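You operate a simulated robot arm through the tools that you are given. There is no shell and no other tool. Be economical: measure what you need, move in short steps, check, and stop when the job is done.

Carry out the task below with a simulated robot arm. There is one attempt and no reset: what you move stays moved.

TASK
Stack the grey tin marked "27" from the top of the grey bench on top of the grey tin marked "95".
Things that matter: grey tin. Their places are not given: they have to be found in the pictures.

It is judged by the outcome, as a careful person would: the job done as asked, and still so three seconds after it is handed in. It fails if anything else is knocked over, pushed out of place, dropped, spilled or broken.

THE ROBOT
A 7-joint arm with a two-finger parallel gripper, fixed in place. Base frame: the origin is at the foot of the arm, x ahead of it, y to its left, z up; the work surface is at about z = 0. Lengths are in m, angles in degrees, forces in N, time in s.
With the tool pointing down near the work surface it reaches from about 0.24 to 0.62 m from the base axis. Its first joint turns from -66.0 to 66.0 degrees. Payload 2.6 kg.
Tool frame: the origin (TCP) lies between the finger pads and is the grasp point; the fingertips stand 0.03 m ahead of it; z points along the fingers, y is the line along which they close. The gripper opens to 0.094 m. The fingers are 0.028 m wide and 0.01 m thick; the gripper's body (0.05 by 0.096 m) begins 0.055 m behind the TCP.
Orientation is that of the tool frame in the base frame, as [roll, pitch, yaw] about the fixed x, y, z axes, in that order (R = Rz(yaw) Ry(pitch) Rx(roll)). With the fingers straight down and closing along the base's y, the tool's x points along the base's -x, its y along +y and its z along -z.

THE INTERFACE
- The arm moves only by the tool jog_arm. Its argument "steps" is a list of rows, each an object (a shift or turn left out is 0, a gripper value left out holds the last) with "slide": the shift along the tool's x, y, z in units of 400 mm (1.0 is 400 mm), a list of three; "rotation": the turn, a rotation vector about the tool's x, y, z in units of 60 degrees (1.0 is 60 degrees), a list of three; "jaw": the finger opening in m, from 0 to 0.094. In form: [{"slide": [tx, ty, tz], "rotation": [rx, ry, rz], "jaw": jaw}, ...]. A call has 1 to 10 rows; each row is the pose to reach, as a shift and turn from the pose commanded when the call began, along the tool's axes at that moment. A call with a number of a shift or a turn outside -1 to 1 is refused whole. A row lasts 0.2 s, in which the tool goes at most 0.05 m and 8.6 degrees; a call with a longer step from one row to the next is refused whole, and so is a gripper value outside its range. A pose out of reach is approached as far as the arm can. The call stops where the force on the tool passes 40 N (or 10 N more than at its start, if that is more) or the arm is blocked; 0.2 s more then pass. The fingers move at their own pace (about 0.072 m/s each) and stop on an object; they squeeze with about 38 N. The grip force told is the motor's: it shows also when the fingers shut on nothing. Time passes only in rows, and 0.2 s behind the last, so rows that repeat a pose let the fingers close. It gives the time, the measured TCP pose, the force on the tool (base axes), the opening and the grip force at its end, in the units of the frame above (readings bear some noise).
- Cameras (640 x 400 px; columns grow to the right, rows downward): "scene" is fixed at [0.0312, 0.4237, 0.5727]; the picture's right is [-0.82, -0.57, 0.00], its down [-0.28, 0.41, -0.87] and it looks along [0.50, -0.71, -0.50] (base axes); focal length 370 px, centre (320, 200). "wrist" rides on the gripper at [-0.037, 0, -0.058] in the tool frame; the picture's right is [0.00, -1.00, 0.00], its down [0.97, 0.00, -0.24] and it looks along [0.24, 0.00, 0.97] (tool axes); focal length 218 px, centre (320, 200).
- get_image(camera): a new picture of that camera. No time passes.
- locate(camera, pixels): for up to 12 pixels [column, row] of the newest picture of that camera ("zoom" is the newest enlarged one), the place [x, y, z] in the base frame of the surface seen there, good to about 0.002 m. No time passes.
- close_up(camera, box): a new picture of the part [left, top, right, bottom] of that camera's present view, enlarged. No time passes.
- job_done(): hands the job in; it is judged then, once.

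Work in short steps. Measure before you move; look again where a grasp or a placing could have gone wrong, and mend it. You have 60 turns and 30 pictures in all, the two below and enlarged ones among them. Open the gripper and draw the arm clear of the work before you hand the job in, unless the task says otherwise; then end with one line.

The tools are called after ">>>" as name(argument=value, ...) on one line, values as JSON. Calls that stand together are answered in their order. jog_arm: Moves the arm, as the interface text tells. Its arguments: {"type":"object","properties":{"steps":{"type":"array"}},"required":["steps"]} The other tools are called the same way: get_image (camera) takes a picture; locate (camera, pixels) gives the place of the surface under pixels of a picture; close_up (camera, box) takes an enlarged picture of a part of a camera's view; job_done () hands the job in.

At the start:

```text
time: 0.0
position: [0.3801, -0.1927, 0.3416]
orientation: [-180.0, 0.0, -179.9]
ft_force: [-0.1, 0.2, -1.2]
opening: 0.0942
grasp_force: 0.1
```

scene: 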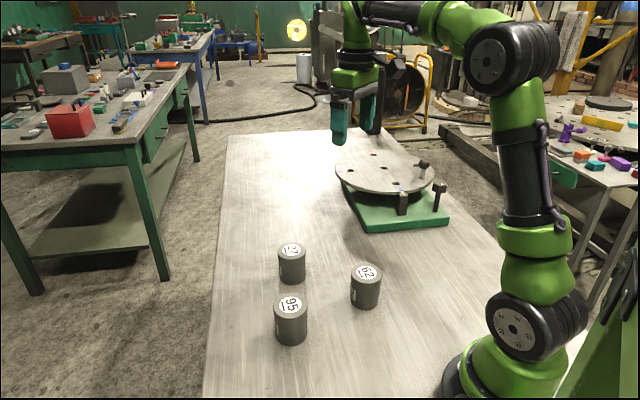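
wrist: 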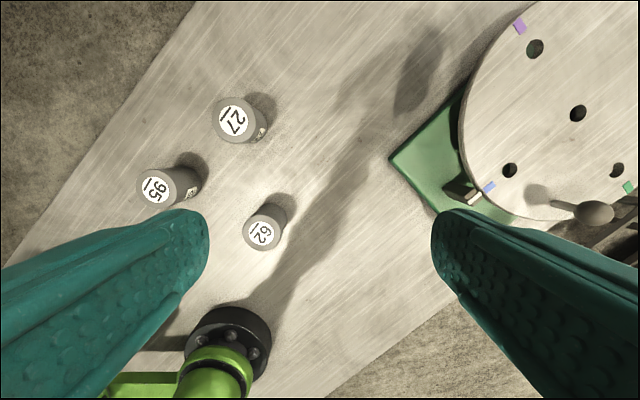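

The tins show in the scene at about (292,250) "27", (290,305) "95" and (367,272) "62". I enlarge that area to check the labels and measure.

>>> close_up(camera="scene", box=[240, 220, 400, 360])

>>> locate(camera="scene", pixels=[[292, 250], [278, 250], [306, 250], [292, 282], [290, 305], [274, 306], [307, 306], [290, 343], [367, 272], [351, 272], [382, 272]])

>>> locate(camera="wrist", pixels=[[233, 120], [212, 120], [254, 120], [156, 187], [138, 187], [174, 187], [262, 234], [300, 130], [160, 80]])

```text
2.86 times, centred on (320, 290) of scene
```

zoom: 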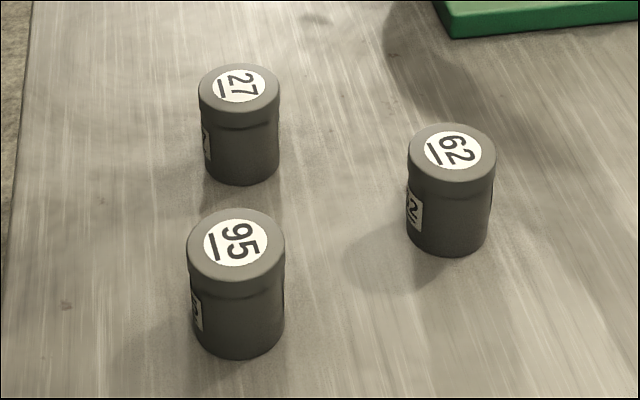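

```text
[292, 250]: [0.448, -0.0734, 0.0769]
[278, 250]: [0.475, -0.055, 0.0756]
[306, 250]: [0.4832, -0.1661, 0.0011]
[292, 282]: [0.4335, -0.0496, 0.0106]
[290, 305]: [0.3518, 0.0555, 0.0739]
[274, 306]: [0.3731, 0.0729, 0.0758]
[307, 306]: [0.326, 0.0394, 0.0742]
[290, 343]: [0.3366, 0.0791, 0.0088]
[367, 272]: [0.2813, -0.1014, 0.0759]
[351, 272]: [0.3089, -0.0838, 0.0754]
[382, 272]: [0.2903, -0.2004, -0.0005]
```

```text
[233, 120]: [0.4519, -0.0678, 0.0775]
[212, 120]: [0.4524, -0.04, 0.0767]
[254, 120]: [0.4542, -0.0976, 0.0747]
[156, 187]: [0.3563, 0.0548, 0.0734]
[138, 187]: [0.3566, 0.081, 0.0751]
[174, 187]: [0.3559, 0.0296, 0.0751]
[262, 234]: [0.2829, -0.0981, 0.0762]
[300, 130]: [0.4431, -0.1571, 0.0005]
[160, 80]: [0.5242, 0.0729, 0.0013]
```

I measure the rims of the lids of "27" (zoom ellipse about 199–280, 64–113) and "95" (186–285, 208–280) to get the centres.

>>> locate(camera="zoom", pixels=[[201, 88], [277, 88], [239, 66], [239, 109], [239, 88], [189, 243], [282, 243], [236, 211], [236, 274], [236, 243]])

>>> close_up(camera="wrist", box=[120, 70, 320, 260])

```text
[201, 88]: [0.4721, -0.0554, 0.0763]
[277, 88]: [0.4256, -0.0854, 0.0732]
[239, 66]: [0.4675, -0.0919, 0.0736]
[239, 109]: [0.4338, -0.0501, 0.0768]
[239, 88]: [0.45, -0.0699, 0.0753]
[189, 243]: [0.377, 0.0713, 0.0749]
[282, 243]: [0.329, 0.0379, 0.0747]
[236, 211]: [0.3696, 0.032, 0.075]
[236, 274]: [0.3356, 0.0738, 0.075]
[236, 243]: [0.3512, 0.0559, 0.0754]
```

```text
2.11 times, centred on (220, 165) of wrist
```

zoom: 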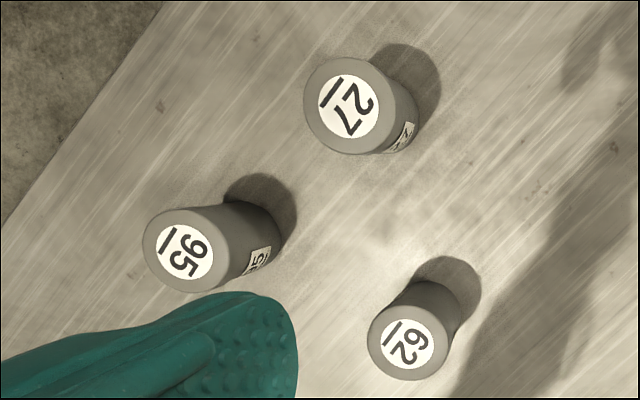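

Lid centres: "27" ≈ (0.450, -0.070), "95" ≈ (0.352, 0.055), height ≈ 0.075, width ≈ 0.058. I move above "27" and part of the way down.

>>> jog_arm(steps=[{"slide": [-0.044, 0.077, 0], "jaw": 0.094}, {"slide": [-0.0875, 0.1535, 0]}, {"slide": [-0.131, 0.23, 0]}, {"slide": [-0.175, 0.307, 0]}, {"slide": [-0.175, 0.307, 0.1]}, {"slide": [-0.175, 0.307, 0.2]}, {"slide": [-0.175, 0.307, 0.3]}, {"slide": [-0.175, 0.307, 0.4]}, {"slide": [-0.175, 0.307, 0.4]}])

>>> get_image(camera="wrist")

```text
time: 2.0
position: [0.4519, -0.0692, 0.1826]
orientation: [-179.9, 0.0, -180.0]
ft_force: [-0.2, -0.3, 0.3]
opening: 0.094
grasp_force: 0.1
```

```text
25 pictures are left
```

wrist: 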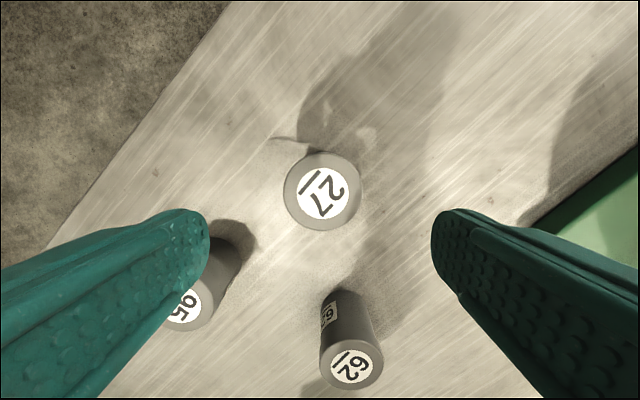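

The tin is centred between the fingers at (322,190); I check the lid position once more.

>>> locate(camera="wrist", pixels=[[322, 191], [286, 191], [358, 191], [322, 156], [322, 227]])

```text
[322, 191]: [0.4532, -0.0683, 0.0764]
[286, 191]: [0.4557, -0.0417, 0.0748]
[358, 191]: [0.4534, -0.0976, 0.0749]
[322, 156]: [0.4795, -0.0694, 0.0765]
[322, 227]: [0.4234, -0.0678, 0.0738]
```

Centre ≈ (0.4515, -0.0695), right under the TCP. I go straight down to z ≈ 0.052 and close.

>>> jog_arm(steps=[{"slide": [0, 0, 0.08]}, {"slide": [0, 0, 0.16]}, {"slide": [0, 0, 0.24]}, {"slide": [0, 0, 0.29]}, {"slide": [0, 0, 0.326]}, {"slide": [0, 0, 0.326]}, {"slide": [0, 0, 0.326], "jaw": 0.03}, {"slide": [0, 0, 0.326], "jaw": 0.03}, {"slide": [0, 0, 0.326], "jaw": 0.03}, {"slide": [0, 0, 0.326], "jaw": 0.03}])

```text
time: 4.2
position: [0.4517, -0.0701, 0.0509]
orientation: [180.0, 0.0, -180.0]
ft_force: [-0.4, 0.3, -0.7]
opening: 0.0596
grasp_force: 38.1
```

The grip holds at 0.0596 m opening with 38 N. I lift 0.12 m straight up and look.

>>> jog_arm(steps=[{"slide": [0, 0, -0.03]}, {"slide": [0, 0, -0.09]}, {"slide": [0, 0, -0.16]}, {"slide": [0, 0, -0.23]}, {"slide": [0, 0, -0.3]}, {"slide": [0, 0, -0.3]}])

>>> get_image(camera="scene")

>>> get_image(camera="wrist")

```text
time: 5.6
position: [0.4517, -0.069, 0.1707]
orientation: [180.0, 0.0, 180.0]
ft_force: [0.1, 0.2, -2.4]
opening: 0.0598
grasp_force: 38.0
```

```text
24 pictures are left
```

scene: 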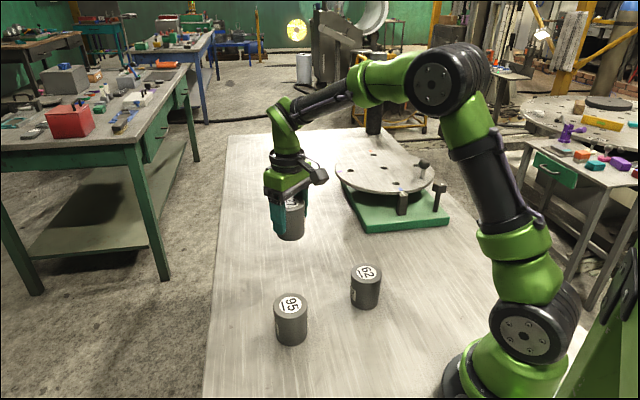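

```text
23 pictures are left
```

wrist: 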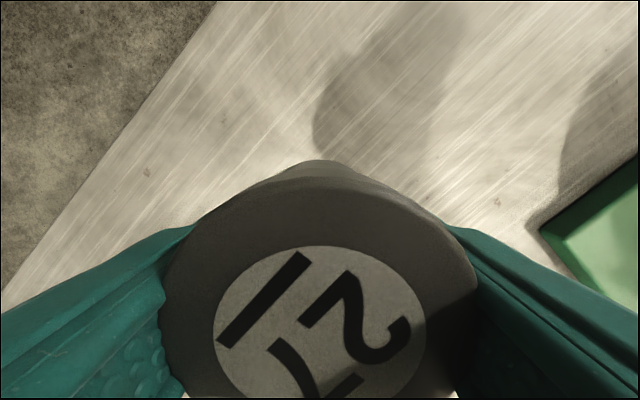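

"27" is held upright. I measure the "95" lid more exactly in an enlarged view.

>>> close_up(camera="scene", box=[258, 283, 322, 323])

>>> locate(camera="wrist", pixels=[[320, 192], [320, 183], [320, 320], [320, 390]])

```text
10.00 times, centred on (290, 303) of scene
```

zoom: 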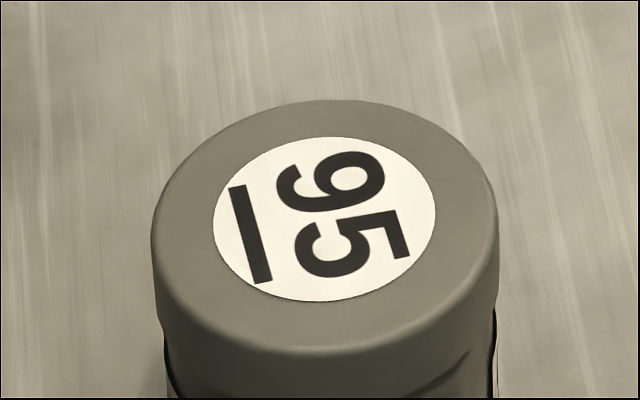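

```text
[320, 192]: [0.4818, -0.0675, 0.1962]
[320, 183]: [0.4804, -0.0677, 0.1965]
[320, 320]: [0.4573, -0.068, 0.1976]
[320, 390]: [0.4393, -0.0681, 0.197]
```

>>> locate(camera="zoom", pixels=[[214, 210], [436, 210], [325, 138], [325, 300], [324, 215], [160, 230], [488, 230], [324, 104], [324, 345], [240, 150], [410, 280]])

```text
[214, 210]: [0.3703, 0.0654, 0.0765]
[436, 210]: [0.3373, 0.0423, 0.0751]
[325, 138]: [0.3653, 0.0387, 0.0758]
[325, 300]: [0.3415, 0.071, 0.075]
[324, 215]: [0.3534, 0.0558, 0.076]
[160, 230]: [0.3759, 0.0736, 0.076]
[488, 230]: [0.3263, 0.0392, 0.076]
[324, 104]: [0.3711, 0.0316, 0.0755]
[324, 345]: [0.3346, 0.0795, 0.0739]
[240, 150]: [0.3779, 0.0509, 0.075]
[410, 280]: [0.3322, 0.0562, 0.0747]
```

"95" centre ≈ (0.3535, 0.055), top at 0.0755. I carry "27" above it, then come down until about 1 cm above, and check.

>>> jog_arm(steps=[{"slide": [0.03, 0.039, 0]}, {"slide": [0.09, 0.115, 0]}, {"slide": [0.15, 0.19, 0]}, {"slide": [0.21, 0.267, 0]}, {"slide": [0.245, 0.311, 0]}, {"slide": [0.245, 0.311, 0]}, {"slide": [0.245, 0.311, 0.05]}, {"slide": [0.245, 0.311, 0.085]}, {"slide": [0.245, 0.311, 0.085]}])

>>> close_up(camera="scene", box=[210, 220, 370, 360])

```text
time: 7.6
position: [0.3536, 0.0545, 0.1367]
orientation: [180.0, 0.0, 179.9]
ft_force: [-0.5, 0.6, -3.4]
opening: 0.0593
grasp_force: 38.0
```

```text
2.86 times, centred on (290, 290) of scene
```

zoom: 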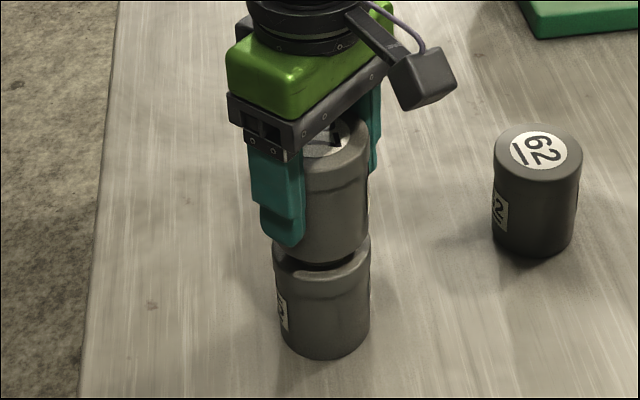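

The two tins line up. I lower about 9 mm gently and read the force.

>>> jog_arm(steps=[{"slide": [0, 0, 0.008]}, {"slide": [0, 0, 0.015]}, {"slide": [0, 0, 0.019]}, {"slide": [0, 0, 0.0225]}, {"slide": [0, 0, 0.0225]}])

>>> close_up(camera="scene", box=[250, 260, 330, 350])

```text
time: 8.8
position: [0.3537, 0.0547, 0.1278]
orientation: [-179.9, 0.0, -180.0]
ft_force: [-0.2, -0.2, -3.0]
opening: 0.0598
grasp_force: 37.8
```

```text
4.44 times, centred on (290, 305) of scene
```

zoom: 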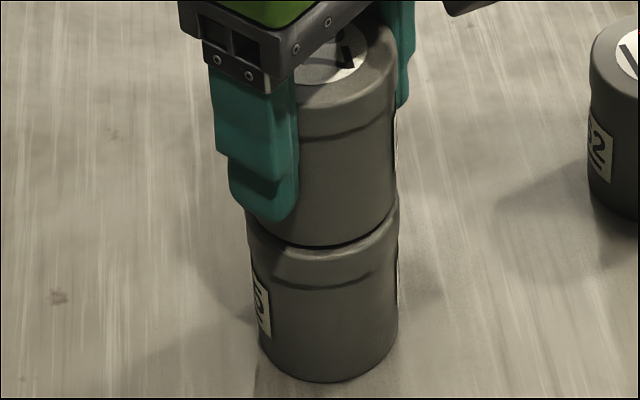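

The force (-3 N) is still the tin's weight only, so there is a small gap. I go down in sub-millimetre steps.

>>> jog_arm(steps=[{"slide": [0, 0, 0.001]}, {"slide": [0, 0, 0.002]}, {"slide": [0, 0, 0.002]}])

```text
time: 9.6
position: [0.3529, 0.0545, 0.1275]
orientation: [180.0, 0.1, -179.9]
ft_force: [0.2, -0.1, -1.8]
opening: 0.0597
grasp_force: 38.2
```

>>> jog_arm(steps=[{"slide": [0, 0, 0.001]}, {"slide": [0, 0, 0.002]}, {"slide": [0, 0, 0.002]}])

```text
time: 10.4
position: [0.3524, 0.055, 0.1269]
orientation: [-180.0, 0.0, -179.9]
ft_force: [0.3, 0.0, -2.9]
opening: 0.0599
grasp_force: 37.5
```

Still no contact (-2.9 N); another 0.8 mm.

>>> jog_arm(steps=[{"slide": [0, 0, 0.001]}, {"slide": [0, 0, 0.002]}, {"slide": [0, 0, 0.002]}])

```text
time: 11.2
position: [0.3522, 0.0548, 0.1252]
orientation: [-180.0, -0.1, 180.0]
ft_force: [-0.4, 0.3, -3.3]
opening: 0.0599
grasp_force: 38.2
```

>>> jog_arm(steps=[{"slide": [0, 0, 0.001]}, {"slide": [0, 0, 0.002]}, {"slide": [0, 0, 0.002]}])

>>> close_up(camera="scene", box=[270, 290, 318, 320])

```text
time: 12.0
position: [0.3542, 0.0546, 0.1259]
orientation: [179.9, -0.1, -180.0]
ft_force: [-5.2, -0.1, 9.5]
opening: 0.0599
grasp_force: 38.1
```

```text
13.33 times, centred on (294, 305) of scene
```

zoom: 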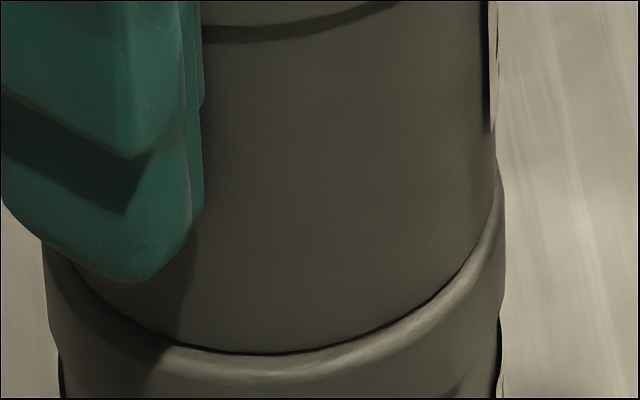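

Contact now (+9.5 N upward). I open the fingers, then rise straight up.

>>> jog_arm(steps=[{"jaw": 0.07}, {"jaw": 0.08}, {"jaw": 0.094}, {"jaw": 0.094}, {"jaw": 0.094}])

>>> get_image(camera="wrist")

```text
time: 13.2
position: [0.3533, 0.0547, 0.1248]
orientation: [179.9, 0.0, -179.9]
ft_force: [0.4, -0.1, -0.7]
opening: 0.0941
grasp_force: 0.0
```

```text
18 pictures are left
```

wrist: 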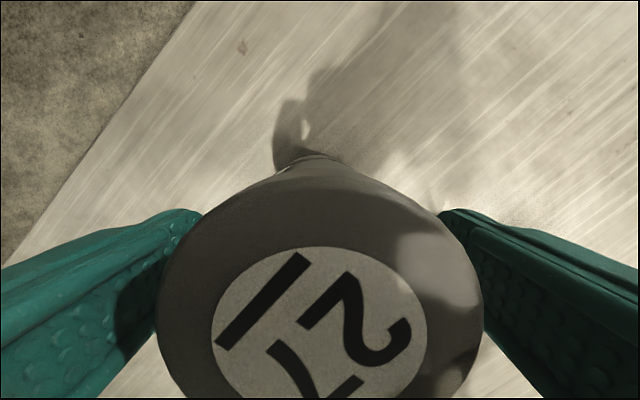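

The fingers are clear on both sides, and the tin stands. I rise straight up 0.16 m.

>>> jog_arm(steps=[{"slide": [0, 0, -0.04]}, {"slide": [0, 0, -0.1]}, {"slide": [0, 0, -0.18]}, {"slide": [0, 0, -0.27]}, {"slide": [0, 0, -0.36]}, {"slide": [0, 0, -0.4]}, {"slide": [0, 0, -0.4]}])

>>> get_image(camera="scene")

>>> get_image(camera="wrist")

```text
time: 14.8
position: [0.3539, 0.054, 0.2849]
orientation: [-180.0, 0.0, 180.0]
ft_force: [-0.1, -0.4, -0.8]
opening: 0.0939
grasp_force: 0.0
```

```text
17 pictures are left
```

scene: 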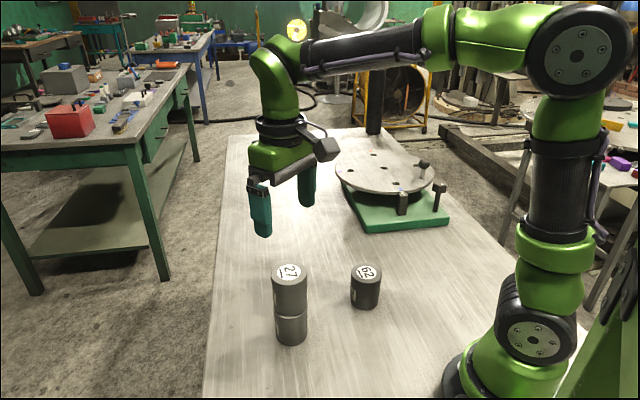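

```text
16 pictures are left
```

wrist: 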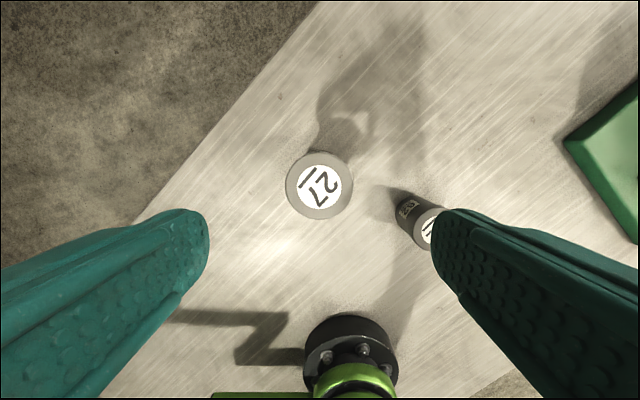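

The stack stands straight at (290,305) in the scene view, the arm is clear, and "62" hasn't moved. I hand it in.

>>> job_done()

```text
The job is handed in.
```

The grey tin marked "27" now stands on top of the tin marked "95", the gripper is open and clear above the stack, and nothing else was moved.
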